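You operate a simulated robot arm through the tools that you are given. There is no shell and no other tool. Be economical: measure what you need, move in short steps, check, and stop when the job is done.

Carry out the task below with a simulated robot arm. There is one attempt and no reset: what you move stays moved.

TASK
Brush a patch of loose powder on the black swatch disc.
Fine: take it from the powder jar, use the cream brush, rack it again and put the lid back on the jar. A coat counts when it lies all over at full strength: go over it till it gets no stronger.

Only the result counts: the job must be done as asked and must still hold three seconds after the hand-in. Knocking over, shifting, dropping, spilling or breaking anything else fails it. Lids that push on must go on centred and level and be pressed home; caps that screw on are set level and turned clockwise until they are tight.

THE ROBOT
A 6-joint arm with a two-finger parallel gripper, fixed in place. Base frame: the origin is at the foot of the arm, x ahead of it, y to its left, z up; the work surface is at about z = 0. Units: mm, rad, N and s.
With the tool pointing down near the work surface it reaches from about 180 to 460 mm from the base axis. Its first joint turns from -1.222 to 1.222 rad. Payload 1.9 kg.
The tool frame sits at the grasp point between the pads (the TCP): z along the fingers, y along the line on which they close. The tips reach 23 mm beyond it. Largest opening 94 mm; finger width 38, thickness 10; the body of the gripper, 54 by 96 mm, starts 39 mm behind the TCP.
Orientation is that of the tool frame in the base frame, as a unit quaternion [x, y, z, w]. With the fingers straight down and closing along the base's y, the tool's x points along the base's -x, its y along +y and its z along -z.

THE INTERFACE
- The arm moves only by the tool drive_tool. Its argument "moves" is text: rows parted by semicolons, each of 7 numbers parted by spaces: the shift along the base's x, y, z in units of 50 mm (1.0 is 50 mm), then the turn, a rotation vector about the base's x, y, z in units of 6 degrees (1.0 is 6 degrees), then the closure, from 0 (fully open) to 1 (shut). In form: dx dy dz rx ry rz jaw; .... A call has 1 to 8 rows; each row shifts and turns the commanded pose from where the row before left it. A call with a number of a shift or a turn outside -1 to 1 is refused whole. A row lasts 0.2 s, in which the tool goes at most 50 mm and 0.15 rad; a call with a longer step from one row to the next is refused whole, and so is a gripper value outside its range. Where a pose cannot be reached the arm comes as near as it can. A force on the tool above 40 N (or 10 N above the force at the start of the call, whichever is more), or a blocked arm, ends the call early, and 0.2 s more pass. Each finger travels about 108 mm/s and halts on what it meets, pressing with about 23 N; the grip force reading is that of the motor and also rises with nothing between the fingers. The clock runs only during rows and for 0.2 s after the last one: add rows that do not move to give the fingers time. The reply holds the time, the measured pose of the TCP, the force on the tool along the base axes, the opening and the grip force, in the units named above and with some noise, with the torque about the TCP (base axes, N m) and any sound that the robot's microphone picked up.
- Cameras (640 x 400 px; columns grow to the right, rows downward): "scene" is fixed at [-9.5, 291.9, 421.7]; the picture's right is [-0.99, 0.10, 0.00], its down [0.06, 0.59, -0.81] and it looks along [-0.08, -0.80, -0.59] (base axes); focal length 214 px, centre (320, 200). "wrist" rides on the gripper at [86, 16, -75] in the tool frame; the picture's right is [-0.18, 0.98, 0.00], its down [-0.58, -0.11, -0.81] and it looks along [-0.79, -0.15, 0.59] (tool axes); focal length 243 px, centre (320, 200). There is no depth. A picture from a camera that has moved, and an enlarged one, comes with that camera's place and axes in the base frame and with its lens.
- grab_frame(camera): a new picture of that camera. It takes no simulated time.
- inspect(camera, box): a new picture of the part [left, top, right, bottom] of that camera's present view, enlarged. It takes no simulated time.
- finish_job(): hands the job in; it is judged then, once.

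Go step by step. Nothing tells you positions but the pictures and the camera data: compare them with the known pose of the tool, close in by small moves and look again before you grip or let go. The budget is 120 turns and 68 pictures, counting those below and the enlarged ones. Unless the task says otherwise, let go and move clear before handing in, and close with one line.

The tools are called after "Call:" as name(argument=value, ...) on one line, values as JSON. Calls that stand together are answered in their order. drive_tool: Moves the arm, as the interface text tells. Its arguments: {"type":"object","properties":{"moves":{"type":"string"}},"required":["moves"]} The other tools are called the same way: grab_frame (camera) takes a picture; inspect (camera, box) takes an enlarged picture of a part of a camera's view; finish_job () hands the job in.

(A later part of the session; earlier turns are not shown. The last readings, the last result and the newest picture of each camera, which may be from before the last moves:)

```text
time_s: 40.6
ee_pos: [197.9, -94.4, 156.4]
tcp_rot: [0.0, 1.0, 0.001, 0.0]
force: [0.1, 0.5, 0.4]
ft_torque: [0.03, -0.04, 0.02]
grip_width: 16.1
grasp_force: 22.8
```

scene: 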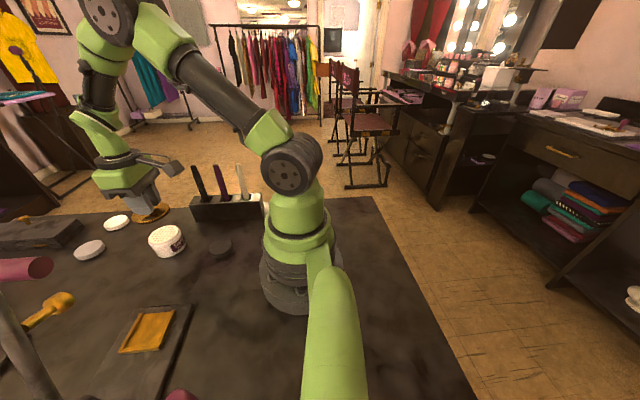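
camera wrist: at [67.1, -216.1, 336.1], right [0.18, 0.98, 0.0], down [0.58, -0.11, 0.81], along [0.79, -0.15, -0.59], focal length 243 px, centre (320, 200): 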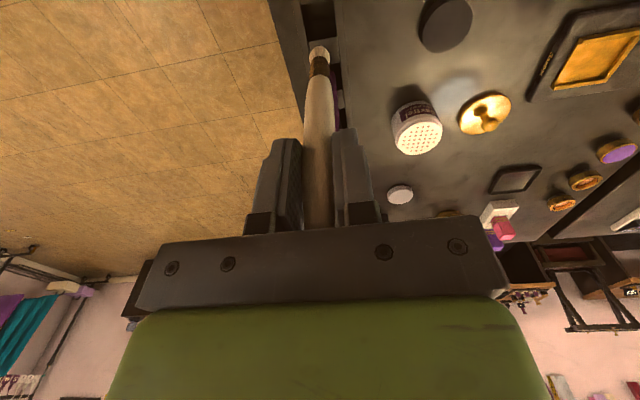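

Call:
drive_tool(moves="0 0 -.03 0 0 0 1;0 0 0 0 0 0 1")

Call:
drive_tool(moves="0 0 -.03 0 0 0 1;0 0 0 0 0 0 1")

```text
time_s: 41.2
ee_pos: [198.5, -92.6, 155.6]
tcp_rot: [0.0, 1.0, 0.001, 0.001]
force: [0.2, -0.2, -0.9]
ft_torque: [0.02, -0.02, -0.01]
grip_width: 16.2
grasp_force: 23.0
```

```text
time_s: 41.8
ee_pos: [196.5, -92.3, 154.4]
tcp_rot: [0.001, 1.0, 0.0, 0.001]
force: [-0.3, -0.6, -0.3]
ft_torque: [-0.04, 0.01, 0.01]
grip_width: 16.1
grasp_force: 23.5
```

Call:
drive_tool(moves="0 0 -.03 0 0 0 1;0 0 0 0 0 0 1")

```text
time_s: 42.4
ee_pos: [198.4, -92.1, 151.9]
tcp_rot: [0.0, 1.0, 0.001, 0.001]
force: [-0.5, 0.5, 0.8]
ft_torque: [-0.01, -0.01, 0.03]
grip_width: 16.2
grasp_force: 22.4
```

Call:
drive_tool(moves="0 0 -.02 0 0 0 1;0 0 0 0 0 0 1")

Call:
inspect(camera="wrist", box=[240, 0, 400, 120])

```text
time_s: 43.0
ee_pos: [197.4, -92.9, 151.1]
tcp_rot: [0.0, 1.0, 0.001, 0.001]
force: [-0.8, -0.7, -0.5]
ft_torque: [0.01, 0.01, 0.02]
grip_width: 16.1
grasp_force: 22.6
```

```text
3.33 times, centred on (320, 60) of wrist
camera zoom: at [111.4, -75.9, 225.9], right [0.18, 0.98, 0.0], down [0.58, -0.11, 0.81], along [0.79, -0.15, -0.59], focal length 809 px, centre (320, 667)
```

zoom: 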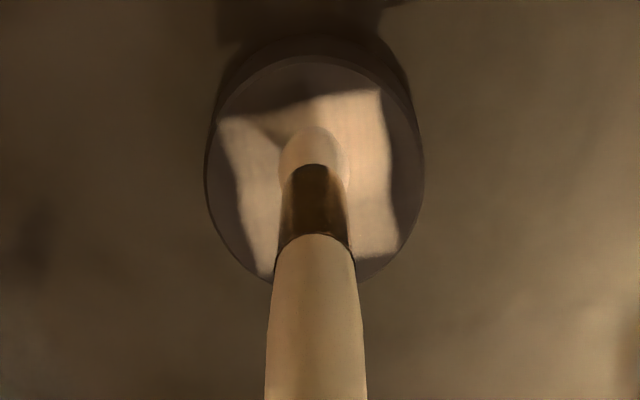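

Not touching yet; the brush has slid up a little in the grip. Continuing down.

Call:
drive_tool(moves="0 0 -.02 0 0 0 1;0 0 0 0 0 0 1;0 0 -.02 0 0 0 1;0 0 0 0 0 0 1")

```text
time_s: 44.0
ee_pos: [197.7, -92.2, 149.2]
tcp_rot: [0.0, 1.0, 0.0, 0.002]
force: [1.1, 1.1, 17.1]
ft_torque: [0.13, -0.01, 0.0]
grip_width: 16.1
grasp_force: 22.3
```

Contact. Lightening slightly and running the full raster again.

Call:
drive_tool(moves="0 .32 .01 0 0 0 1;.18 0 0 0 0 0 1;0 -.32 0 0 0 0 1;0 -.32 0 0 0 0 1;.16 .04 0 0 0 0 1;0 .28 0 0 0 0 1;0 .28 0 0 0 0 1;0 0 0 0 0 0 1")

Call:
drive_tool(moves="-.34 .06 0 0 0 0 1;0 -.34 0 0 0 0 1;0 -.34 0 0 0 0 1;-.18 0 0 0 0 0 1;0 .34 0 0 0 0 1;0 .34 0 0 0 0 1;-.16 -.06 0 0 0 0 1;0 -.28 0 0 0 0 1")

Call:
drive_tool(moves="0 -.28 0 0 0 0 1;.34 .28 0 0 0 0 1;0 0 0 0 0 0 1;0 0 .4 0 0 0 1;0 0 .7 0 0 0 1;.8 -.1 0 0 0 0 1;.8 -.1 0 0 0 0 1;0 0 0 0 0 0 1")

Call:
inspect(camera="scene", box=[140, 170, 260, 270])

```text
time_s: 45.8
ee_pos: [214.5, -78.0, 148.9]
tcp_rot: [0.0, 1.0, 0.001, 0.001]
force: [0.0, -0.5, -1.6]
ft_torque: [0.01, -0.01, -0.02]
grip_width: 16.3
grasp_force: 22.6
```

```text
time_s: 47.6
ee_pos: [181.3, -92.2, 149.6]
tcp_rot: [0.0, 1.0, 0.001, 0.001]
force: [-0.3, 0.4, -0.2]
ft_torque: [0.01, 0.0, 0.01]
grip_width: 16.3
grasp_force: 23.2
```

```text
time_s: 49.4
ee_pos: [276.6, -100.5, 204.8]
tcp_rot: [0.0, 1.0, 0.001, 0.001]
force: [0.3, -0.2, -0.9]
ft_torque: [-0.03, -0.01, -0.01]
grip_width: 16.1
grasp_force: 23.1
```

```text
4.00 times, centred on (200, 220) of scene
camera zoom: at [-9.5, 291.9, 421.7], right [-0.99, 0.1, 0.0], down [0.06, 0.59, -0.81], along [-0.08, -0.8, -0.59], focal length 858 px, centre (800, 120)
```

zoom: 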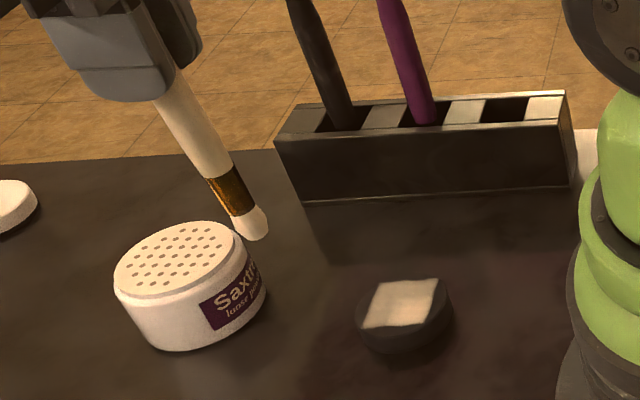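

Call:
inspect(camera="scene", box=[195, 230, 265, 270])

```text
9.14 times, centred on (230, 250) of scene
camera zoom: at [-9.5, 291.9, 421.7], right [-0.99, 0.1, 0.0], down [0.06, 0.59, -0.81], along [-0.08, -0.8, -0.59], focal length 1961 px, centre (1143, -257)
```

zoom: 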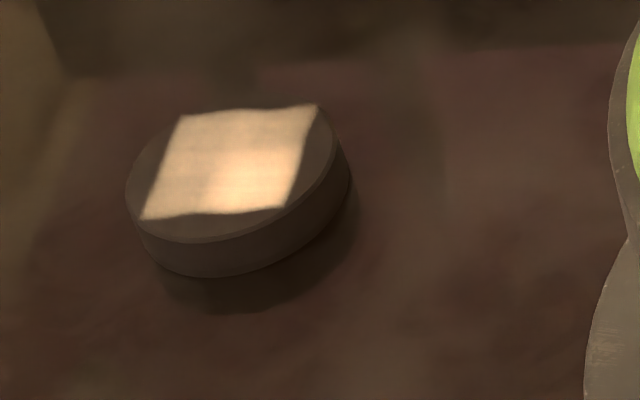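

The square patch spans about x 181–217, y -109…-72 and may be a bit uneven. I'll reload and do another pass crosswise with firmer contact.

Call:
drive_tool(moves="0 0 .2 0 0 0 1;.98 -.15 0 0 0 0 1;0 -.12 0 0 0 0 1;0 0 -.5 0 0 0 1;0 0 -.1 0 0 0 1;0 0 0 0 0 0 1")

Call:
drive_tool(moves="0 0 -.02 0 0 0 1;0 0 0 0 0 0 1;0 0 -.02 0 0 0 1;0 0 0 0 0 0 1")

```text
time_s: 50.8
ee_pos: [327.3, -114.3, 184.4]
tcp_rot: [0.0, 1.0, 0.001, 0.001]
force: [-0.5, -0.6, -0.6]
ft_torque: [0.03, 0.01, -0.01]
grip_width: 16.0
grasp_force: 22.5
```

```text
time_s: 51.8
ee_pos: [326.3, -114.5, 183.4]
tcp_rot: [0.0, 1.0, 0.001, 0.001]
force: [0.2, -0.4, 0.1]
ft_torque: [-0.01, 0.0, 0.0]
grip_width: 16.0
grasp_force: 22.9
```

Call:
drive_tool(moves="0 0 -.02 0 0 0 1;0 0 0 0 0 0 1;0 0 -.02 0 0 0 1;0 0 0 0 0 0 1")

Call:
drive_tool(moves="0 0 -.015 0 0 0 1;0 0 0 0 0 0 1")

```text
time_s: 52.8
ee_pos: [327.0, -114.4, 180.9]
tcp_rot: [-0.001, 1.0, 0.0, 0.003]
force: [0.4, 1.9, 18.2]
ft_torque: [0.17, 0.14, -0.01]
grip_width: 16.3
grasp_force: 22.9
```

```text
time_s: 53.4
ee_pos: [326.4, -116.1, 180.7]
tcp_rot: [0.0, 1.0, 0.0, 0.001]
force: [2.5, 2.0, 17.1]
ft_torque: [0.16, -0.19, 0.0]
grip_width: 16.1
grasp_force: 22.8
```

Call:
drive_tool(moves="0 0 .3 0 0 0 1;0 0 .5 0 0 0 1;-.86 .15 0 0 0 0 1;-.86 .15 0 0 0 0 1;-.85 .15 0 0 0 0 1;0 0 -.6 0 0 0 1;0 0 -.6 0 0 0 1;0 0 -.17 0 0 0 1")

Call:
drive_tool(moves="0 0 -.02 0 0 0 1;0 0 0 0 0 0 1;0 0 -.02 0 0 0 1;0 0 0 0 0 0 1")

```text
time_s: 55.2
ee_pos: [197.4, -92.3, 150.7]
tcp_rot: [0.0, 1.0, 0.002, 0.001]
force: [-0.4, 0.4, -0.6]
ft_torque: [-0.03, 0.01, 0.0]
grip_width: 16.1
grasp_force: 22.6
```

```text
time_s: 56.2
ee_pos: [198.5, -93.7, 149.0]
tcp_rot: [0.0, 1.0, 0.001, 0.001]
force: [-0.1, -0.4, 0.1]
ft_torque: [0.04, 0.03, -0.03]
grip_width: 16.3
grasp_force: 23.1
```

Call:
drive_tool(moves="0 0 -.02 0 0 0 1;0 0 0 0 0 0 1;0 0 -.02 0 0 0 1;0 0 0 0 0 0 1")

```text
time_s: 57.2
ee_pos: [198.4, -92.3, 147.2]
tcp_rot: [0.0, 1.0, 0.001, 0.001]
force: [0.1, -0.5, -0.7]
ft_torque: [0.01, -0.03, 0.03]
grip_width: 16.1
grasp_force: 22.9
```

Call:
drive_tool(moves="0 0 -.02 0 0 0 1;0 0 0 0 0 0 1")

Call:
drive_tool(moves="0 0 -.02 0 0 0 1;0 0 0 0 0 0 1")

```text
time_s: 57.8
ee_pos: [198.0, -93.1, 146.8]
tcp_rot: [0.0, 1.0, 0.001, 0.001]
force: [-0.5, -0.5, 7.8]
ft_torque: [-0.07, 0.13, 0.02]
grip_width: 16.2
grasp_force: 23.0
```

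```text
time_s: 58.4
ee_pos: [198.1, -92.2, 144.3]
tcp_rot: [-0.001, 1.0, -0.001, 0.002]
force: [0.6, 1.2, 17.4]
ft_torque: [0.06, 0.13, 0.01]
grip_width: 16.4
grasp_force: 23.0
```

In contact. Raising half a millimetre and rastering along x this time.

Call:
drive_tool(moves="0 .34 .01 0 0 0 1;.3 0 0 0 0 0 1;-.33 0 0 0 0 0 1;-.33 0 0 0 0 0 1;0 -.17 0 0 0 0 1;.33 0 0 0 0 0 1;.33 0 0 0 0 0 1;0 -.17 0 0 0 0 1")

Call:
drive_tool(moves="-.33 0 0 0 0 0 1;-.33 0 0 0 0 0 1;0 -.16 0 0 0 0 1;.33 0 0 0 0 0 1;.33 0 0 0 0 0 1;0 -.16 0 0 0 0 1;-.33 0 0 0 0 0 1;-.33 0 0 0 0 0 1")

Call:
drive_tool(moves=".36 .32 0 0 0 0 1;0 0 0 0 0 0 1;0 0 .4 0 0 0 1;0 0 .7 0 0 0 1;.8 -.1 0 0 0 0 1;.8 -.1 0 0 0 0 1;0 0 0 0 0 0 1")

Call:
inspect(camera="scene", box=[195, 230, 265, 270])

Call:
inspect(camera="scene", box=[140, 170, 260, 270])

```text
time_s: 60.2
ee_pos: [213.6, -93.9, 145.7]
tcp_rot: [-0.001, 1.0, 0.001, 0.001]
force: [1.0, 0.4, -0.1]
ft_torque: [0.0, -0.06, -0.03]
grip_width: 16.5
grasp_force: 23.0
```

```text
time_s: 62.0
ee_pos: [180.1, -110.7, 145.2]
tcp_rot: [0.0, 1.0, 0.001, 0.0]
force: [0.5, -0.3, -0.8]
ft_torque: [-0.01, 0.03, 0.0]
grip_width: 16.4
grasp_force: 22.7
```

```text
time_s: 63.6
ee_pos: [280.2, -103.5, 201.2]
tcp_rot: [0.0, 1.0, 0.0, 0.001]
force: [0.0, -0.3, 0.5]
ft_torque: [0.04, 0.03, -0.01]
grip_width: 16.0
grasp_force: 22.9
```

```text
9.14 times, centred on (230, 250) of scene
camera zoom: at [-9.5, 291.9, 421.7], right [-0.99, 0.1, 0.0], down [0.06, 0.59, -0.81], along [-0.08, -0.8, -0.59], focal length 1961 px, centre (1143, -257)
```

zoom: 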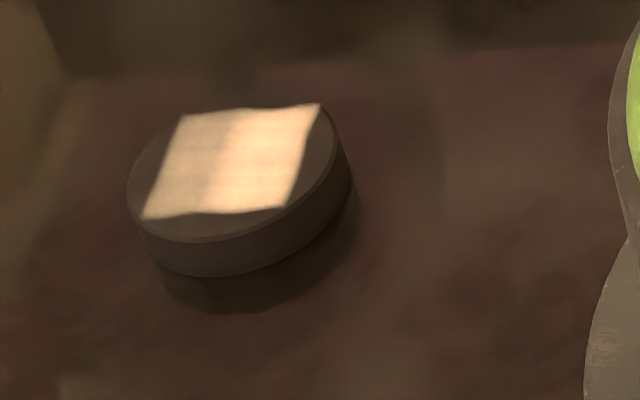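

```text
4.00 times, centred on (200, 220) of scene
camera zoom: at [-9.5, 291.9, 421.7], right [-0.99, 0.1, 0.0], down [0.06, 0.59, -0.81], along [-0.08, -0.8, -0.59], focal length 858 px, centre (800, 120)
```

zoom: 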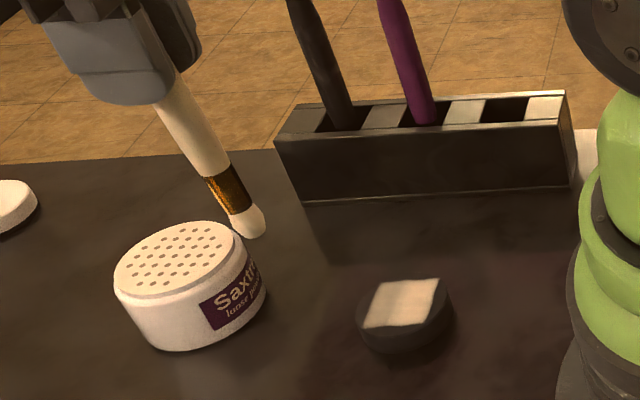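

The patch looks stronger, but its left part might be in the gripper's shadow. I'll move farther away over the jar and compare.

Call:
drive_tool(moves=".5 -.12 .5 0 0 0 1;.5 -.12 .5 0 0 0 1;0 0 0 0 0 0 1")

Call:
inspect(camera="scene", box=[195, 230, 265, 270])

```text
time_s: 64.4
ee_pos: [329.7, -116.6, 251.3]
tcp_rot: [0.0, 1.0, 0.001, 0.001]
force: [-0.4, -0.8, 0.6]
ft_torque: [-0.01, 0.02, -0.02]
grip_width: 16.1
grasp_force: 23.4
```

```text
9.14 times, centred on (230, 250) of scene
camera zoom: at [-9.5, 291.9, 421.7], right [-0.99, 0.1, 0.0], down [0.06, 0.59, -0.81], along [-0.08, -0.8, -0.59], focal length 1961 px, centre (1143, -257)
```

zoom: 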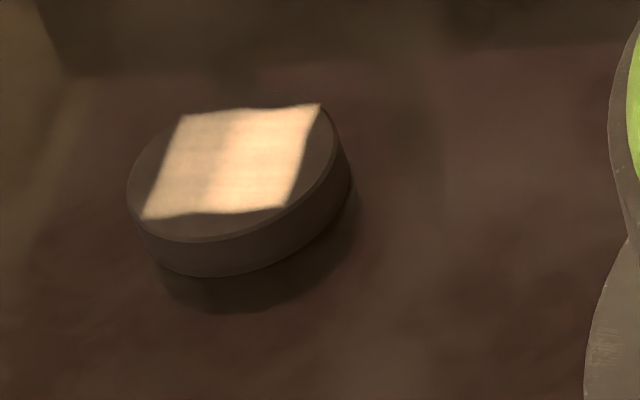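

That is a real difference: the far-x half is weaker, so the bristles were hardly touching there. I'll reload and do that half with firmer contact.

Call:
drive_tool(moves="-.05 .03 -.6 0 0 0 1;0 0 -.6 0 0 0 1;0 0 -.18 0 0 0 1;0 0 -.02 0 0 0 1;0 0 0 0 0 0 1")

Call:
drive_tool(moves="0 0 -.02 0 0 0 1;0 0 0 0 0 0 1;0 0 -.02 0 0 0 1;0 0 0 0 0 0 1")

Call:
drive_tool(moves="0 0 -.02 0 0 0 1;0 0 0 0 0 0 1")

```text
time_s: 65.6
ee_pos: [326.2, -114.6, 180.6]
tcp_rot: [0.0, 1.0, 0.001, 0.001]
force: [0.2, 0.6, -0.5]
ft_torque: [-0.01, 0.01, -0.04]
grip_width: 16.2
grasp_force: 22.7
```

```text
time_s: 66.6
ee_pos: [327.0, -113.5, 179.6]
tcp_rot: [0.001, 1.0, 0.0, 0.002]
force: [-3.7, -0.5, 12.8]
ft_torque: [0.02, 0.5, 0.02]
grip_width: 15.9
grasp_force: 23.2
```

```text
time_s: 67.2
ee_pos: [326.4, -113.3, 178.0]
tcp_rot: [0.0, 1.0, 0.0, 0.003]
force: [3.1, -0.9, 17.5]
ft_torque: [0.0, -0.22, -0.01]
grip_width: 16.2
grasp_force: 22.7
```

Call:
drive_tool(moves="0 0 .3 0 0 0 1;0 0 .5 0 0 0 1;-.8 .15 0 0 0 0 1;-.8 .15 0 0 0 0 1;-.77 .15 0 0 0 0 1;0 0 -.6 0 0 0 1;0 0 -.6 0 0 0 1;0 0 -.2 0 0 0 1")

Call:
drive_tool(moves="0 0 -.02 0 0 0 1;0 0 0 0 0 0 1")

Call:
drive_tool(moves="0 0 -.02 0 0 0 1;0 0 0 0 0 0 1")

Call:
drive_tool(moves="0 0 -.02 0 0 0 1;0 0 0 0 0 0 1")

```text
time_s: 69.0
ee_pos: [206.7, -89.8, 148.3]
tcp_rot: [0.0, 1.0, 0.001, 0.001]
force: [1.4, -0.2, -0.8]
ft_torque: [0.0, 0.01, -0.01]
grip_width: 16.0
grasp_force: 22.9
```

```text
time_s: 69.6
ee_pos: [207.3, -89.7, 145.5]
tcp_rot: [0.001, 1.0, 0.001, 0.001]
force: [-0.5, 0.3, -0.1]
ft_torque: [-0.03, 0.0, 0.04]
grip_width: 16.2
grasp_force: 23.3
```

```text
time_s: 70.2
ee_pos: [208.4, -90.4, 146.3]
tcp_rot: [0.0, 1.0, 0.001, 0.002]
force: [-0.4, -0.5, 0.0]
ft_torque: [-0.02, 0.03, -0.02]
grip_width: 16.2
grasp_force: 22.8
```

```text
time_s: 70.8
ee_pos: [208.3, -91.2, 146.0]
tcp_rot: [0.0, 1.0, 0.001, 0.001]
force: [-0.2, -0.1, 0.2]
ft_torque: [0.02, 0.03, 0.02]
grip_width: 16.4
grasp_force: 22.6
```

Call:
drive_tool(moves="0 0 -.02 0 0 0 1;0 0 0 0 0 0 1")

Call:
drive_tool(moves="0 0 -.02 0 0 0 1;0 0 0 0 0 0 1")

Call:
drive_tool(moves="0 0 -.01 0 0 0 1;0 0 0 0 0 0 1")

```text
time_s: 71.4
ee_pos: [207.8, -90.9, 144.1]
tcp_rot: [0.001, 1.0, 0.001, 0.002]
force: [-0.4, 0.7, 17.3]
ft_torque: [0.12, 0.2, -0.01]
grip_width: 16.2
grasp_force: 23.0
```

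```text
time_s: 72.0
ee_pos: [207.5, -90.4, 143.7]
tcp_rot: [0.0, 1.0, 0.0, 0.003]
force: [1.6, 0.1, 17.4]
ft_torque: [-0.06, -0.06, -0.04]
grip_width: 16.3
grasp_force: 22.8
```

```text
time_s: 72.6
ee_pos: [207.1, -92.1, 142.9]
tcp_rot: [0.0, 1.0, 0.0, 0.001]
force: [1.4, 0.5, 16.5]
ft_torque: [0.14, -0.03, -0.04]
grip_width: 16.2
grasp_force: 22.6
```

Pressed on the weak half. Stroking there along y at this pressure.

Call:
drive_tool(moves="0 .18 0 0 0 0 1;0 .18 0 0 0 0 1;0 0 0 0 0 0 1")

Call:
drive_tool(moves=".14 0 0 0 0 0 1;0 -.24 0 0 0 0 1;0 -.24 0 0 0 0 1;0 -.22 0 0 0 0 1;-.14 0 0 0 0 0 1;0 .24 0 0 0 0 1;0 .24 0 0 0 0 1;0 0 0 0 0 0 1")

Call:
inspect(camera="scene", box=[195, 220, 265, 270])

```text
time_s: 73.4
ee_pos: [206.5, -73.4, 142.2]
tcp_rot: [-0.001, 1.0, 0.001, 0.001]
force: [1.0, -7.6, 10.8]
ft_torque: [-0.95, 0.03, 0.07]
grip_width: 17.0
grasp_force: 23.3
```

```text
time_s: 75.2
ee_pos: [207.5, -83.2, 142.4]
tcp_rot: [0.0, 1.0, 0.001, 0.0]
force: [-1.0, 1.2, 0.3]
ft_torque: [-0.04, -0.04, -0.03]
grip_width: 16.1
grasp_force: 22.7
```

```text
8.00 times, centred on (230, 245) of scene
camera zoom: at [-9.5, 291.9, 421.7], right [-0.99, 0.1, 0.0], down [0.06, 0.59, -0.81], along [-0.08, -0.8, -0.59], focal length 1716 px, centre (1040, -160)
```

zoom: 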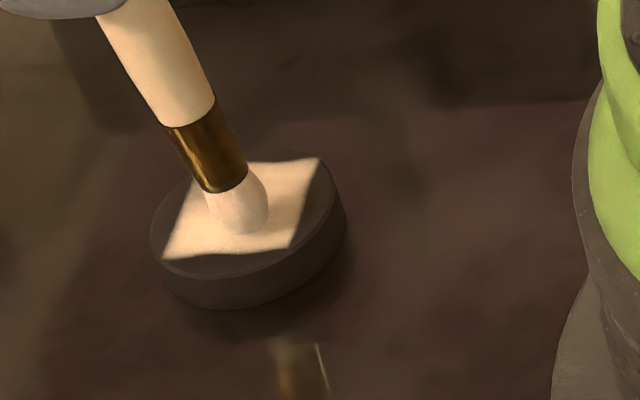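

The weak half now matches. One more full raster at this height to saturate everything.

Call:
drive_tool(moves="-.18 .16 -.02 0 0 0 1;0 -.34 0 0 0 0 1;0 -.34 0 0 0 0 1;-.18 0 0 0 0 0 1;0 .34 0 0 0 0 1;0 .34 0 0 0 0 1;-.16 0 0 0 0 0 1;0 -.34 0 0 0 0 1")

Call:
drive_tool(moves="0 -.32 0 0 0 0 1;.35 0 -.01 0 0 0 1;.35 0 0 0 0 0 1;0 .33 0 0 0 0 1;0 .33 0 0 0 0 1;-.34 0 0 0 0 0 1;-.34 0 0 0 0 0 1;.34 -.3 0 0 0 0 1")

Call:
drive_tool(moves="0 0 0 0 0 0 1;0 0 .4 0 0 0 1;0 0 .7 0 0 0 1;.8 -.1 0 0 0 0 1;.8 -.1 0 0 0 0 1;0 0 0 0 0 0 1")

Call:
inspect(camera="scene", box=[195, 230, 265, 270])

```text
time_s: 77.0
ee_pos: [179.8, -91.3, 139.8]
tcp_rot: [0.002, 1.0, 0.003, -0.002]
force: [-2.3, 9.6, 20.6]
ft_torque: [1.72, 0.63, 0.08]
grip_width: 19.1
grasp_force: 22.6
```

```text
time_s: 78.8
ee_pos: [198.4, -90.5, 140.4]
tcp_rot: [0.001, 1.0, 0.002, -0.001]
force: [-4.8, 7.6, 12.9]
ft_torque: [1.19, 0.75, 0.0]
grip_width: 20.7
grasp_force: 22.6
```

```text
time_s: 80.2
ee_pos: [281.7, -102.7, 197.7]
tcp_rot: [0.0, 1.0, 0.0, 0.0]
force: [0.9, 0.0, -0.4]
ft_torque: [0.0, -0.02, -0.03]
grip_width: 16.2
grasp_force: 22.8
```

```text
9.14 times, centred on (230, 250) of scene
camera zoom: at [-9.5, 291.9, 421.7], right [-0.99, 0.1, 0.0], down [0.06, 0.59, -0.81], along [-0.08, -0.8, -0.59], focal length 1961 px, centre (1143, -257)
```

zoom: 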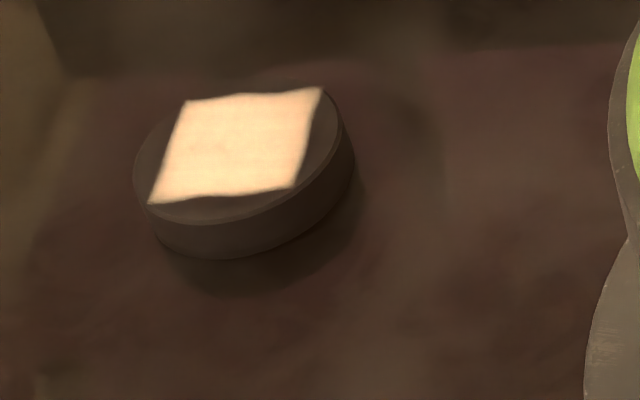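

The coat is now bright and even, but the disc got dragged about 6 mm in -y by the firm pass, so I'll keep it lighter. Checking how the brush sits before a gentle final pass.

Call:
inspect(camera="scene", box=[140, 170, 260, 270])

Call:
grab_frame(camera="wrist")

```text
4.00 times, centred on (200, 220) of scene
camera zoom: at [-9.5, 291.9, 421.7], right [-0.99, 0.1, 0.0], down [0.06, 0.59, -0.81], along [-0.08, -0.8, -0.59], focal length 858 px, centre (800, 120)
```

zoom: 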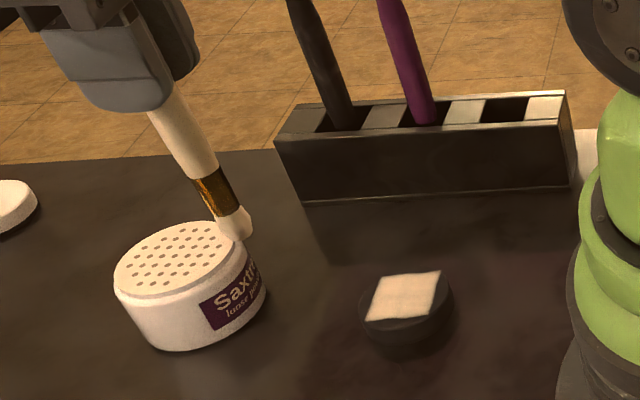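

```text
18 pictures are left
camera wrist: at [195.4, -85.4, 272.0], right [0.18, 0.98, 0.0], down [0.58, -0.11, 0.81], along [0.79, -0.15, -0.59], focal length 243 px, centre (320, 200)
```

wrist: 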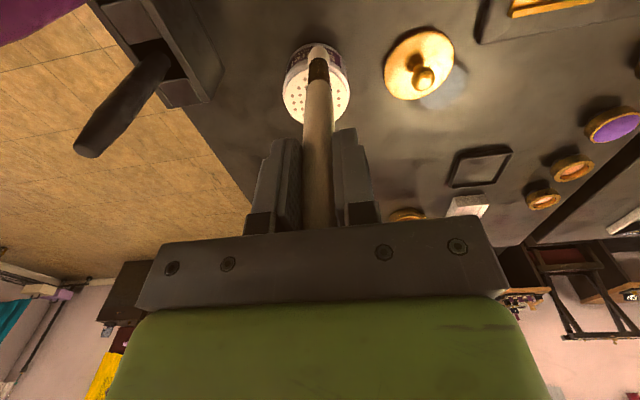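

I'll return for one gentle pass over the shifted centre (199,-97), to see whether the coat still gets stronger.

Call:
drive_tool(moves="-.83 .06 0 0 0 0 1;-.83 .05 0 0 0 0 1;0 0 -.6 0 0 0 1;0 0 -.45 0 0 0 1;0 0 0 0 0 0 1")

Call:
drive_tool(moves="0 0 -.02 0 0 0 1;0 0 0 0 0 0 1")

Call:
drive_tool(moves="0 0 -.02 0 0 0 1;0 0 0 0 0 0 1")

```text
time_s: 81.4
ee_pos: [197.2, -95.2, 146.0]
tcp_rot: [0.0, 1.0, 0.001, 0.0]
force: [0.5, -0.2, -1.1]
ft_torque: [0.01, -0.01, 0.0]
grip_width: 16.3
grasp_force: 23.3
```

```text
time_s: 82.0
ee_pos: [196.9, -95.2, 143.3]
tcp_rot: [0.0, 1.0, 0.001, 0.001]
force: [0.1, 0.0, -0.3]
ft_torque: [-0.02, 0.02, 0.0]
grip_width: 15.7
grasp_force: 22.7
```

```text
time_s: 82.6
ee_pos: [197.4, -95.3, 141.8]
tcp_rot: [0.0, 1.0, 0.001, 0.001]
force: [-0.1, 0.6, 1.2]
ft_torque: [-0.03, 0.0, 0.0]
grip_width: 16.3
grasp_force: 23.1
```

Call:
drive_tool(moves="0 0 -.02 0 0 0 1;0 0 0 0 0 0 1")

Call:
drive_tool(moves="0 0 -.02 0 0 0 1;0 0 0 0 0 0 1")

```text
time_s: 83.2
ee_pos: [197.0, -95.3, 142.1]
tcp_rot: [0.0, 1.0, 0.0, 0.002]
force: [-0.5, 1.5, 19.3]
ft_torque: [0.15, 0.18, -0.01]
grip_width: 16.2
grasp_force: 23.4
```

```text
time_s: 83.8
ee_pos: [197.7, -95.2, 139.3]
tcp_rot: [0.001, 1.0, -0.001, 0.001]
force: [1.5, -0.5, 34.2]
ft_torque: [-0.11, -0.09, 0.01]
grip_width: 16.3
grasp_force: 22.9
```

That is too firm; the brush has probably seated against the palm. Backing off 1.75 mm to bare contact and rastering lightly.

Call:
drive_tool(moves="0 0 .035 0 0 0 1;0 0 0 0 0 0 1")

```text
time_s: 84.4
ee_pos: [197.1, -95.0, 141.8]
tcp_rot: [0.0, 1.0, 0.001, 0.0]
force: [0.1, -1.0, 0.2]
ft_torque: [-0.06, -0.07, 0.01]
grip_width: 16.2
grasp_force: 22.8
```

Call:
drive_tool(moves="0 .34 -.005 0 0 0 1;.17 0 0 0 0 0 1;0 -.35 0 0 0 0 1;0 -.35 0 0 0 0 1;.16 0 0 0 0 0 1;0 .35 0 0 0 0 1;0 .35 0 0 0 0 1;0 0 0 0 0 0 1")

Call:
drive_tool(moves="-.33 0 0 0 0 0 1;0 -.35 0 0 0 0 1;0 -.35 0 0 0 0 1;-.17 0 0 0 0 0 1;0 .35 0 0 0 0 1;0 .35 0 0 0 0 1;-.17 0 0 0 0 0 1;0 -.35 0 0 0 0 1")

Call:
drive_tool(moves="0 -.35 0 0 0 0 1;0 0 0 0 0 0 1;.34 .34 .3 0 0 0 1;0 0 .8 0 0 0 1;.8 -.05 0 0 0 0 1;.8 -.05 0 0 0 0 1;0 0 0 0 0 0 1")

Call:
inspect(camera="scene", box=[195, 230, 265, 270])

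```text
time_s: 86.2
ee_pos: [213.5, -79.0, 141.6]
tcp_rot: [0.001, 1.0, 0.0, 0.002]
force: [1.8, -5.1, 9.6]
ft_torque: [-0.61, -0.22, 0.05]
grip_width: 16.3
grasp_force: 22.8
```

```text
time_s: 88.0
ee_pos: [179.0, -95.8, 140.8]
tcp_rot: [0.0, 1.0, 0.002, 0.0]
force: [-4.6, 9.9, 24.2]
ft_torque: [1.39, 0.38, 0.07]
grip_width: 20.2
grasp_force: 22.9
```

```text
time_s: 89.6
ee_pos: [277.4, -100.3, 195.2]
tcp_rot: [0.0, 1.0, 0.001, 0.0]
force: [0.7, 0.3, 0.0]
ft_torque: [-0.01, 0.0, -0.01]
grip_width: 16.1
grasp_force: 22.6
```

```text
9.14 times, centred on (230, 250) of scene
camera zoom: at [-9.5, 291.9, 421.7], right [-0.99, 0.1, 0.0], down [0.06, 0.59, -0.81], along [-0.08, -0.8, -0.59], focal length 1961 px, centre (1143, -257)
```

zoom: 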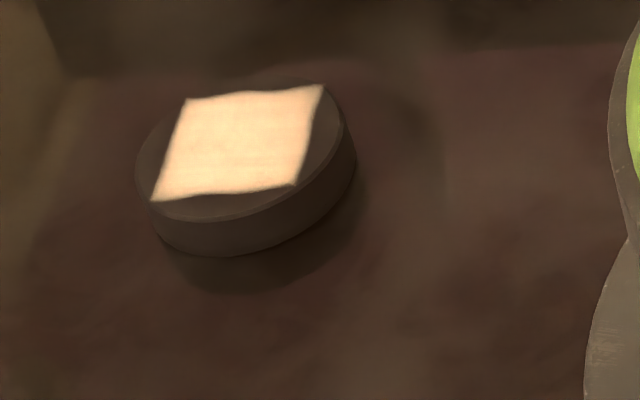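

The coat hardly changed, so it is near saturation. To rule out an empty brush I'll reload once more and do one last gentle pass.

Call:
drive_tool(moves=".97 -.14 0 0 0 0 1;0 -.14 0 0 0 0 1;0 0 -.38 0 0 0 1;0 0 0 0 0 0 1;0 0 -.03 0 0 0 1;0 0 0 0 0 0 1")

Call:
drive_tool(moves="0 0 -.02 0 0 0 1;0 0 0 0 0 0 1")

Call:
drive_tool(moves="0 0 -.02 0 0 0 1;0 0 0 0 0 0 1")

```text
time_s: 91.0
ee_pos: [326.4, -116.1, 177.0]
tcp_rot: [0.0, 1.0, 0.0, 0.003]
force: [1.2, 0.4, 18.0]
ft_torque: [0.03, -0.06, 0.03]
grip_width: 16.4
grasp_force: 23.1
```

```text
time_s: 91.6
ee_pos: [326.6, -115.8, 174.8]
tcp_rot: [-0.001, 1.0, 0.0, 0.002]
force: [1.2, 0.9, 25.9]
ft_torque: [0.13, -0.28, -0.01]
grip_width: 16.0
grasp_force: 22.7
```

```text
time_s: 92.2
ee_pos: [325.4, -115.8, 174.4]
tcp_rot: [0.001, 1.0, 0.0, 0.003]
force: [1.3, 1.8, 37.4]
ft_torque: [0.17, -0.24, -0.02]
grip_width: 16.2
grasp_force: 23.1
```

Call:
drive_tool(moves="0 0 .3 0 0 0 1;0 0 .5 0 0 0 1;-.86 .12 0 0 0 0 1;-.86 .12 0 0 0 0 1;-.85 .14 0 0 0 0 1;0 0 -.6 0 0 0 1;0 0 -.6 0 0 0 1;0 0 -.1 0 0 0 1")

Call:
drive_tool(moves="0 0 0 0 0 0 1;0 0 -.02 0 0 0 1;0 0 0 0 0 0 1")

```text
time_s: 94.0
ee_pos: [196.1, -97.9, 148.4]
tcp_rot: [0.0, 1.0, 0.0, 0.001]
force: [-0.5, 0.9, 0.4]
ft_torque: [0.01, -0.03, 0.04]
grip_width: 16.4
grasp_force: 23.1
```

```text
time_s: 94.8
ee_pos: [196.3, -97.5, 146.8]
tcp_rot: [0.0, 1.0, 0.001, 0.001]
force: [0.4, -0.7, -0.6]
ft_torque: [0.0, -0.01, -0.01]
grip_width: 16.3
grasp_force: 22.9
```

Call:
drive_tool(moves="0 0 -.03 0 0 0 1;0 0 0 0 0 0 1")

Call:
drive_tool(moves="0 0 -.02 0 0 0 1;0 0 0 0 0 0 1")

```text
time_s: 95.4
ee_pos: [196.1, -97.4, 146.0]
tcp_rot: [0.001, 1.0, 0.001, 0.002]
force: [-0.4, -0.5, -0.4]
ft_torque: [-0.04, -0.03, 0.04]
grip_width: 16.2
grasp_force: 22.1
```

```text
time_s: 96.0
ee_pos: [196.8, -98.6, 145.0]
tcp_rot: [0.001, 1.0, 0.001, 0.001]
force: [0.2, 0.1, -0.2]
ft_torque: [0.03, -0.06, 0.0]
grip_width: 16.2
grasp_force: 22.7
```

Call:
drive_tool(moves="0 0 -.02 0 0 0 1;0 0 0 0 0 0 1")

Call:
drive_tool(moves="0 0 -.015 0 0 0 1;0 0 0 0 0 0 1")

```text
time_s: 96.6
ee_pos: [195.9, -96.3, 144.3]
tcp_rot: [0.0, 1.0, 0.0, 0.0]
force: [-0.2, 0.3, 0.2]
ft_torque: [0.01, -0.01, 0.0]
grip_width: 16.2
grasp_force: 22.9
```

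```text
time_s: 97.2
ee_pos: [195.8, -96.4, 142.8]
tcp_rot: [0.0, 1.0, 0.001, 0.0]
force: [-0.2, 0.0, -0.6]
ft_torque: [-0.03, 0.05, -0.01]
grip_width: 16.4
grasp_force: 23.1
```

Call:
drive_tool(moves="0 0 -.015 0 0 0 1;0 0 0 0 0 0 1")

Call:
drive_tool(moves="0 0 -.015 0 0 0 1;0 0 0 0 0 0 1")

```text
time_s: 97.8
ee_pos: [195.1, -96.3, 142.2]
tcp_rot: [0.0, 1.0, 0.002, 0.001]
force: [0.8, -0.9, -0.1]
ft_torque: [0.03, 0.02, 0.03]
grip_width: 16.0
grasp_force: 23.5
```

```text
time_s: 98.4
ee_pos: [196.6, -96.1, 141.7]
tcp_rot: [0.0, 1.0, 0.0, 0.0]
force: [0.1, -0.1, 0.1]
ft_torque: [0.01, -0.03, 0.01]
grip_width: 16.3
grasp_force: 23.3
```

Call:
drive_tool(moves="0 0 -.015 0 0 0 1;0 0 0 0 0 0 1")

Call:
drive_tool(moves="0 0 -.015 0 0 0 1;0 0 0 0 0 0 1")

```text
time_s: 99.0
ee_pos: [194.7, -95.7, 140.3]
tcp_rot: [0.0, 1.0, 0.001, 0.001]
force: [-1.1, 1.5, 12.4]
ft_torque: [0.25, 0.12, -0.01]
grip_width: 16.4
grasp_force: 23.2
```

```text
time_s: 99.6
ee_pos: [196.0, -97.2, 140.4]
tcp_rot: [0.0, 1.0, 0.0, 0.002]
force: [-1.4, 0.4, 30.4]
ft_torque: [-0.03, 0.08, -0.01]
grip_width: 15.9
grasp_force: 22.5
```

Contact found. Raising about 1.1 mm and rastering gently, with extra height at low x where it pressed harder before.

Call:
drive_tool(moves=".04 0 .024 0 0 0 1;0 .32 0 0 0 0 1;.17 0 0 0 0 0 1;0 -.34 0 0 0 0 1;0 -.34 0 0 0 0 1;.16 0 0 0 0 0 1;0 .34 0 0 0 0 1;0 .34 0 0 0 0 1")

Call:
drive_tool(moves="-.33 0 0 0 0 0 1;0 -.34 0 0 0 0 1;0 -.34 0 0 0 0 1;-.17 0 .005 0 0 0 1;0 .34 0 0 0 0 1;0 .34 0 0 0 0 1;-.17 0 .008 0 0 0 1;0 -.34 0 0 0 0 1")

Call:
drive_tool(moves="0 -.34 0 0 0 0 1;0 0 0 0 0 0 1;.34 .34 .3 0 0 0 1;0 0 .8 0 0 0 1;.8 -.05 0 0 0 0 1;.8 -.05 0 0 0 0 1;0 0 0 0 0 0 1")

Call:
inspect(camera="scene", box=[195, 230, 265, 270])

```text
time_s: 101.4
ee_pos: [217.1, -79.8, 142.6]
tcp_rot: [0.0, 1.0, 0.0, 0.002]
force: [0.0, -0.5, 0.2]
ft_torque: [-0.02, -0.03, 0.01]
grip_width: 16.3
grasp_force: 23.1
```

```text
time_s: 103.2
ee_pos: [179.8, -97.6, 140.6]
tcp_rot: [0.0, 1.0, 0.001, -0.002]
force: [-3.4, 9.7, 20.6]
ft_torque: [1.21, 0.18, 0.06]
grip_width: 17.5
grasp_force: 22.3
```

```text
time_s: 104.8
ee_pos: [279.9, -104.6, 196.2]
tcp_rot: [0.0, 1.0, 0.001, 0.001]
force: [0.3, 0.5, 0.1]
ft_torque: [0.0, 0.01, 0.01]
grip_width: 15.9
grasp_force: 23.6
```

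```text
9.14 times, centred on (230, 250) of scene
camera zoom: at [-9.5, 291.9, 421.7], right [-0.99, 0.1, 0.0], down [0.06, 0.59, -0.81], along [-0.08, -0.8, -0.59], focal length 1961 px, centre (1143, -257)
```

zoom: 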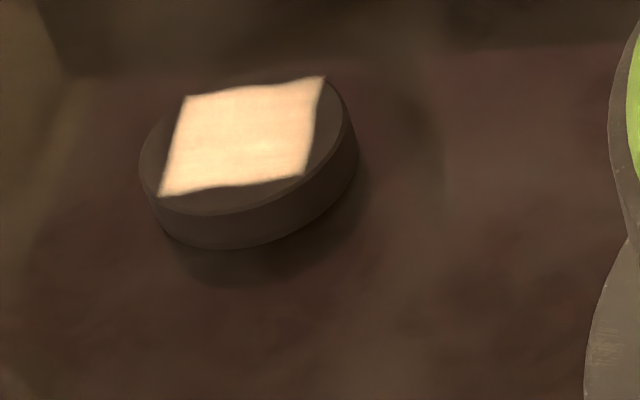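

The coat looks the same, so it is at full strength. Next I'll rack the brush: up, then above the slot at (153,-234).

Call:
drive_tool(moves="0 0 .7 0 0 0 1;0 0 .7 0 0 0 1;-.635 -.645 0 0 0 0 1;-.635 -.645 0 0 0 0 1;-.635 -.645 0 0 0 0 1;-.635 -.645 0 0 0 0 1;0 0 -.7 0 0 0 1;0 0 0 0 0 0 1")

Call:
inspect(camera="scene", box=[170, 110, 310, 220])

Call:
inspect(camera="wrist", box=[240, 0, 400, 120])

```text
time_s: 106.6
ee_pos: [153.4, -232.3, 230.9]
tcp_rot: [0.0, 1.0, 0.001, 0.001]
force: [-0.2, 0.1, -0.7]
ft_torque: [0.02, -0.01, 0.01]
grip_width: 16.3
grasp_force: 22.3
```

```text
3.64 times, centred on (240, 165) of scene
camera zoom: at [-9.5, 291.8, 421.7], right [-0.99, 0.1, 0.0], down [0.06, 0.59, -0.81], along [-0.08, -0.8, -0.59], focal length 780 px, centre (611, 327)
```

zoom: 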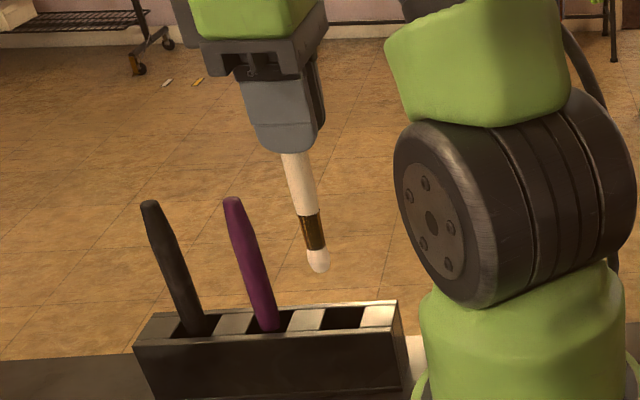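

```text
3.33 times, centred on (320, 60) of wrist
camera zoom: at [66.5, -216.3, 305.8], right [0.18, 0.98, 0.0], down [0.58, -0.11, 0.81], along [0.79, -0.15, -0.59], focal length 809 px, centre (320, 667)
```

zoom: 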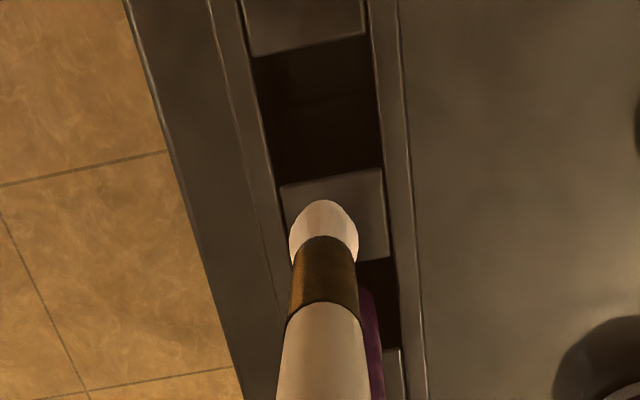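

The brush tip has tilted about 6 mm towards +x (about 3°). I'll correct that with a tool turn, then lower to just above the slot and check.

Call:
drive_tool(moves="0 0 0 0 .5 0 1;0 -.02 -.5 0 0 0 1;0 0 -.2 0 0 0 1;0 0 0 0 0 0 1")

Call:
inspect(camera="scene", box=[200, 140, 290, 220])

Call:
inspect(camera="wrist", box=[240, 0, 400, 120])

```text
time_s: 107.6
ee_pos: [151.1, -233.3, 196.2]
tcp_rot: [0.0, 1.0, 0.001, -0.025]
force: [-0.7, 0.1, 0.0]
ft_torque: [-0.02, -0.01, -0.02]
grip_width: 16.4
grasp_force: 22.8
```

```text
5.00 times, centred on (245, 180) of scene
camera zoom: at [-9.5, 291.9, 421.7], right [-0.99, 0.1, 0.0], down [0.06, 0.59, -0.81], along [-0.08, -0.8, -0.59], focal length 1072 px, centre (695, 300)
```

zoom: 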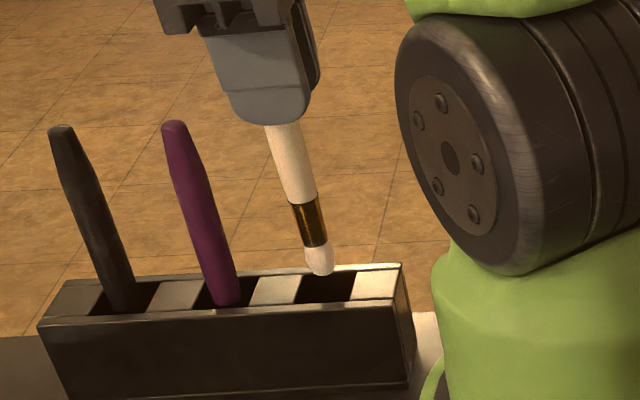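

```text
3.33 times, centred on (320, 60) of wrist
camera zoom: at [69.2, -216.3, 275.9], right [0.18, 0.98, -0.01], down [0.62, -0.11, 0.78], along [0.76, -0.15, -0.63], focal length 809 px, centre (320, 667)
```

zoom: 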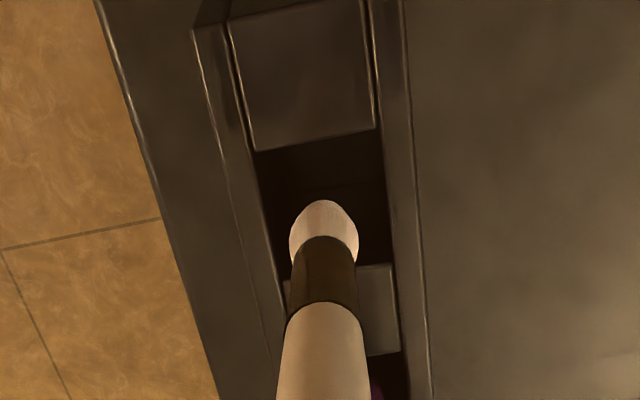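

Aligned with the slot. Lowering it in.

Call:
drive_tool(moves="0 0 -.3 0 0 0 1;0 0 -.3 0 0 0 1;0 0 -.3 0 0 0 1;0 0 0 0 0 0 1")

Call:
drive_tool(moves="0 0 -.3 0 0 0 1;0 0 0 0 0 0 1")

Call:
inspect(camera="scene", box=[200, 140, 290, 220])

```text
time_s: 108.6
ee_pos: [152.1, -232.5, 151.9]
tcp_rot: [0.0, 1.0, 0.002, -0.026]
force: [-0.3, 0.3, 0.1]
ft_torque: [0.05, 0.03, 0.02]
grip_width: 16.3
grasp_force: 22.4
```

```text
time_s: 109.2
ee_pos: [151.5, -232.0, 135.0]
tcp_rot: [0.0, 1.0, 0.001, -0.025]
force: [0.3, -0.1, -0.1]
ft_torque: [-0.02, 0.0, -0.04]
grip_width: 16.3
grasp_force: 23.2
```

```text
5.00 times, centred on (245, 180) of scene
camera zoom: at [-9.5, 291.9, 421.7], right [-0.99, 0.1, 0.0], down [0.06, 0.59, -0.81], along [-0.08, -0.8, -0.59], focal length 1072 px, centre (695, 300)
```

zoom: 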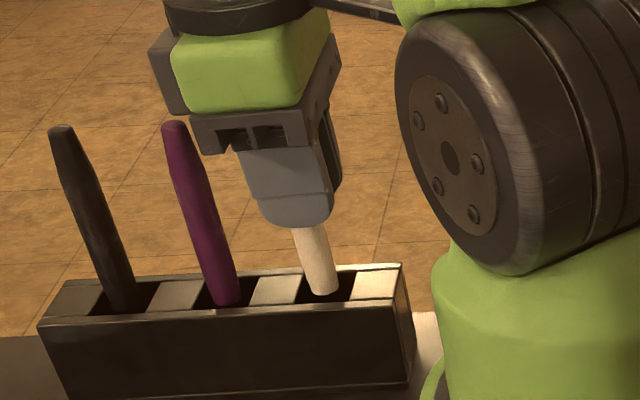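

In the slot. Lowering the last millimetres until it touches bottom.

Call:
drive_tool(moves="0 0 -.06 0 0 0 1;0 0 -.04 0 0 0 1;0 0 0 0 0 0 1")

Call:
drive_tool(moves="0 0 -.04 0 0 0 1;0 0 0 0 0 0 1")

```text
time_s: 110.0
ee_pos: [152.5, -233.2, 132.4]
tcp_rot: [0.0, 1.0, 0.0, -0.026]
force: [-1.0, 1.4, 17.6]
ft_torque: [0.17, 0.08, -0.01]
grip_width: 16.1
grasp_force: 23.0
```

```text
time_s: 110.7
ee_pos: [151.9, -233.5, 130.7]
tcp_rot: [0.001, 1.0, 0.0, -0.024]
force: [-1.4, 2.3, 11.5]
ft_torque: [0.26, 0.1, 0.02]
grip_width: 16.2
grasp_force: 23.0
stopped in row 2: the force on the tool passed its limit (the readings are from after the stop); the commanded pose is now the measured one
```

It has bottomed out. Opening and rising.

Call:
drive_tool(moves="0 0 0.01 0 0 0 1;0 0 0 0 0 0 .8;0 0 0 0 0 0 .5;0 0 0 0 0 0 .5;0 0 .5 0 0 0 .5;0 0 .8 0 0 0 .5;0 0 .6 0 -.5 0 .5;0 0 0 0 0 0 .5")

Call:
inspect(camera="scene", box=[170, 140, 290, 270])

```text
time_s: 112.5
ee_pos: [153.0, -235.3, 225.4]
tcp_rot: [0.0, 1.0, -0.001, 0.002]
force: [-0.3, 0.3, 0.2]
ft_torque: [0.03, -0.02, 0.03]
grip_width: 46.9
grasp_force: 0.0
```

```text
3.08 times, centred on (230, 205) of scene
camera zoom: at [-9.5, 291.9, 421.7], right [-0.99, 0.1, 0.0], down [0.06, 0.59, -0.81], along [-0.08, -0.8, -0.59], focal length 660 px, centre (597, 185)
```

zoom: 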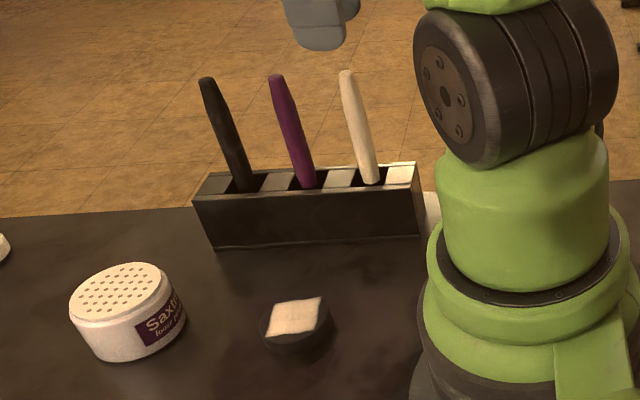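

The cream brush stands in its slot again. Now going back above the lid at (338,-5).

Call:
drive_tool(moves=".53 .657 0 0 0 0 .5;.53 .657 0 0 0 0 .5;.53 .657 0 0 0 0 .5;.53 .657 0 0 0 0 .5;.53 .657 0 0 0 0 .5;.53 .657 0 0 0 0 .5;.53 .657 0 0 0 0 .5;0 0 0 0 0 0 .5")

Call:
drive_tool(moves="0 0 -.8 0 0 0 .5;0 0 -.8 0 0 0 .5;0 0 -.8 0 0 0 .5;0 0 -.6 0 0 0 .5;0 0 0 0 0 0 .5")

Call:
inspect(camera="wrist", box=[140, 0, 440, 240])

```text
time_s: 114.3
ee_pos: [338.2, -1.2, 226.0]
tcp_rot: [0.0, 1.0, 0.0, 0.002]
force: [-0.4, 0.3, -0.1]
ft_torque: [0.0, 0.0, 0.0]
grip_width: 47.1
grasp_force: 0.2
```

```text
time_s: 115.5
ee_pos: [336.8, -1.5, 75.1]
tcp_rot: [0.0, 1.0, 0.0, 0.002]
force: [0.7, 0.6, 0.4]
ft_torque: [0.03, -0.03, 0.0]
grip_width: 47.0
grasp_force: 0.1
```

```text
1.67 times, centred on (290, 120) of wrist
camera zoom: at [251.0, 14.4, 149.0], right [0.18, 0.98, 0.0], down [0.58, -0.11, 0.81], along [0.8, -0.15, -0.59], focal length 404 px, centre (370, 333)
```

zoom: 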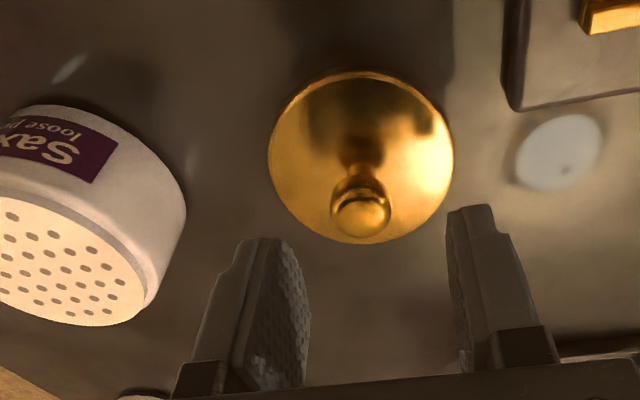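

The knob is at about (339.5,-6). Adjusting and lowering to grip at the same height as before.

Call:
drive_tool(moves=".04 -.095 -.4 0 0 0 .5;0 0 -.3 0 0 0 .5;0 0 -.07 0 0 0 .5;0 0 0 0 0 0 .5")

Call:
inspect(camera="wrist", box=[200, 0, 440, 240])

```text
time_s: 116.5
ee_pos: [339.7, -6.9, 36.4]
tcp_rot: [0.0, 1.0, -0.001, 0.002]
force: [-0.3, -0.6, 0.1]
ft_torque: [0.01, 0.02, -0.02]
grip_width: 46.8
grasp_force: 0.1
```

```text
1.67 times, centred on (320, 120) of wrist
camera zoom: at [253.5, 9.5, 111.3], right [0.18, 0.98, 0.0], down [0.58, -0.11, 0.81], along [0.8, -0.15, -0.59], focal length 404 px, centre (320, 333)
```

zoom: 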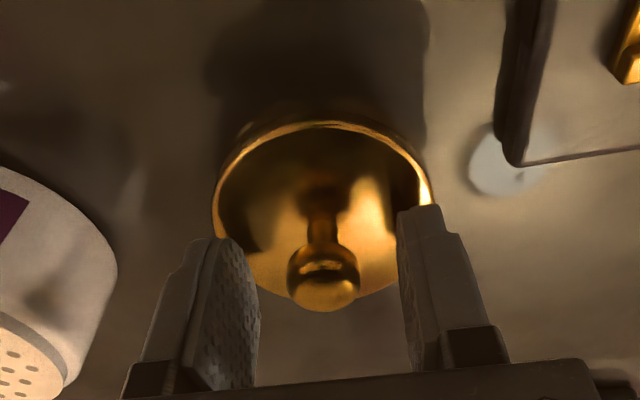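

Nearly centred. A slight y shift, then closing.

Call:
drive_tool(moves="0 .025 -.02 0 0 0 .5;0 0 0 0 0 0 .7;0 0 0 0 0 0 1;0 0 0 0 0 0 1;0 0 0 0 0 0 1")

Call:
inspect(camera="wrist", box=[200, 0, 440, 240])

```text
time_s: 117.7
ee_pos: [340.0, -4.8, 36.9]
tcp_rot: [0.0, 1.0, -0.001, 0.001]
force: [0.2, 0.0, 0.3]
ft_torque: [-0.01, -0.02, 0.02]
grip_width: 20.2
grasp_force: 23.0
```

```text
1.67 times, centred on (320, 120) of wrist
camera zoom: at [252.7, 11.0, 110.5], right [0.18, 0.98, 0.0], down [0.58, -0.11, 0.81], along [0.8, -0.15, -0.59], focal length 404 px, centre (320, 333)
```

zoom: 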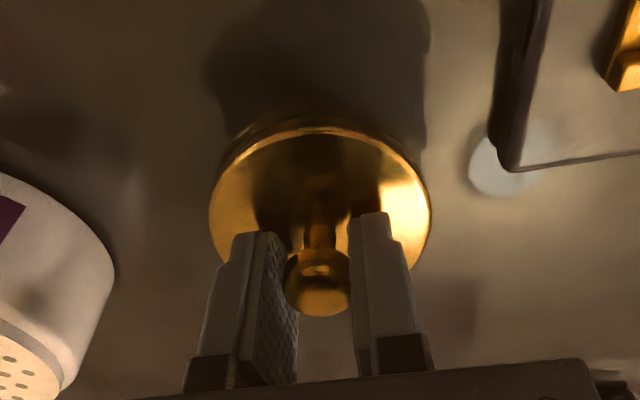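

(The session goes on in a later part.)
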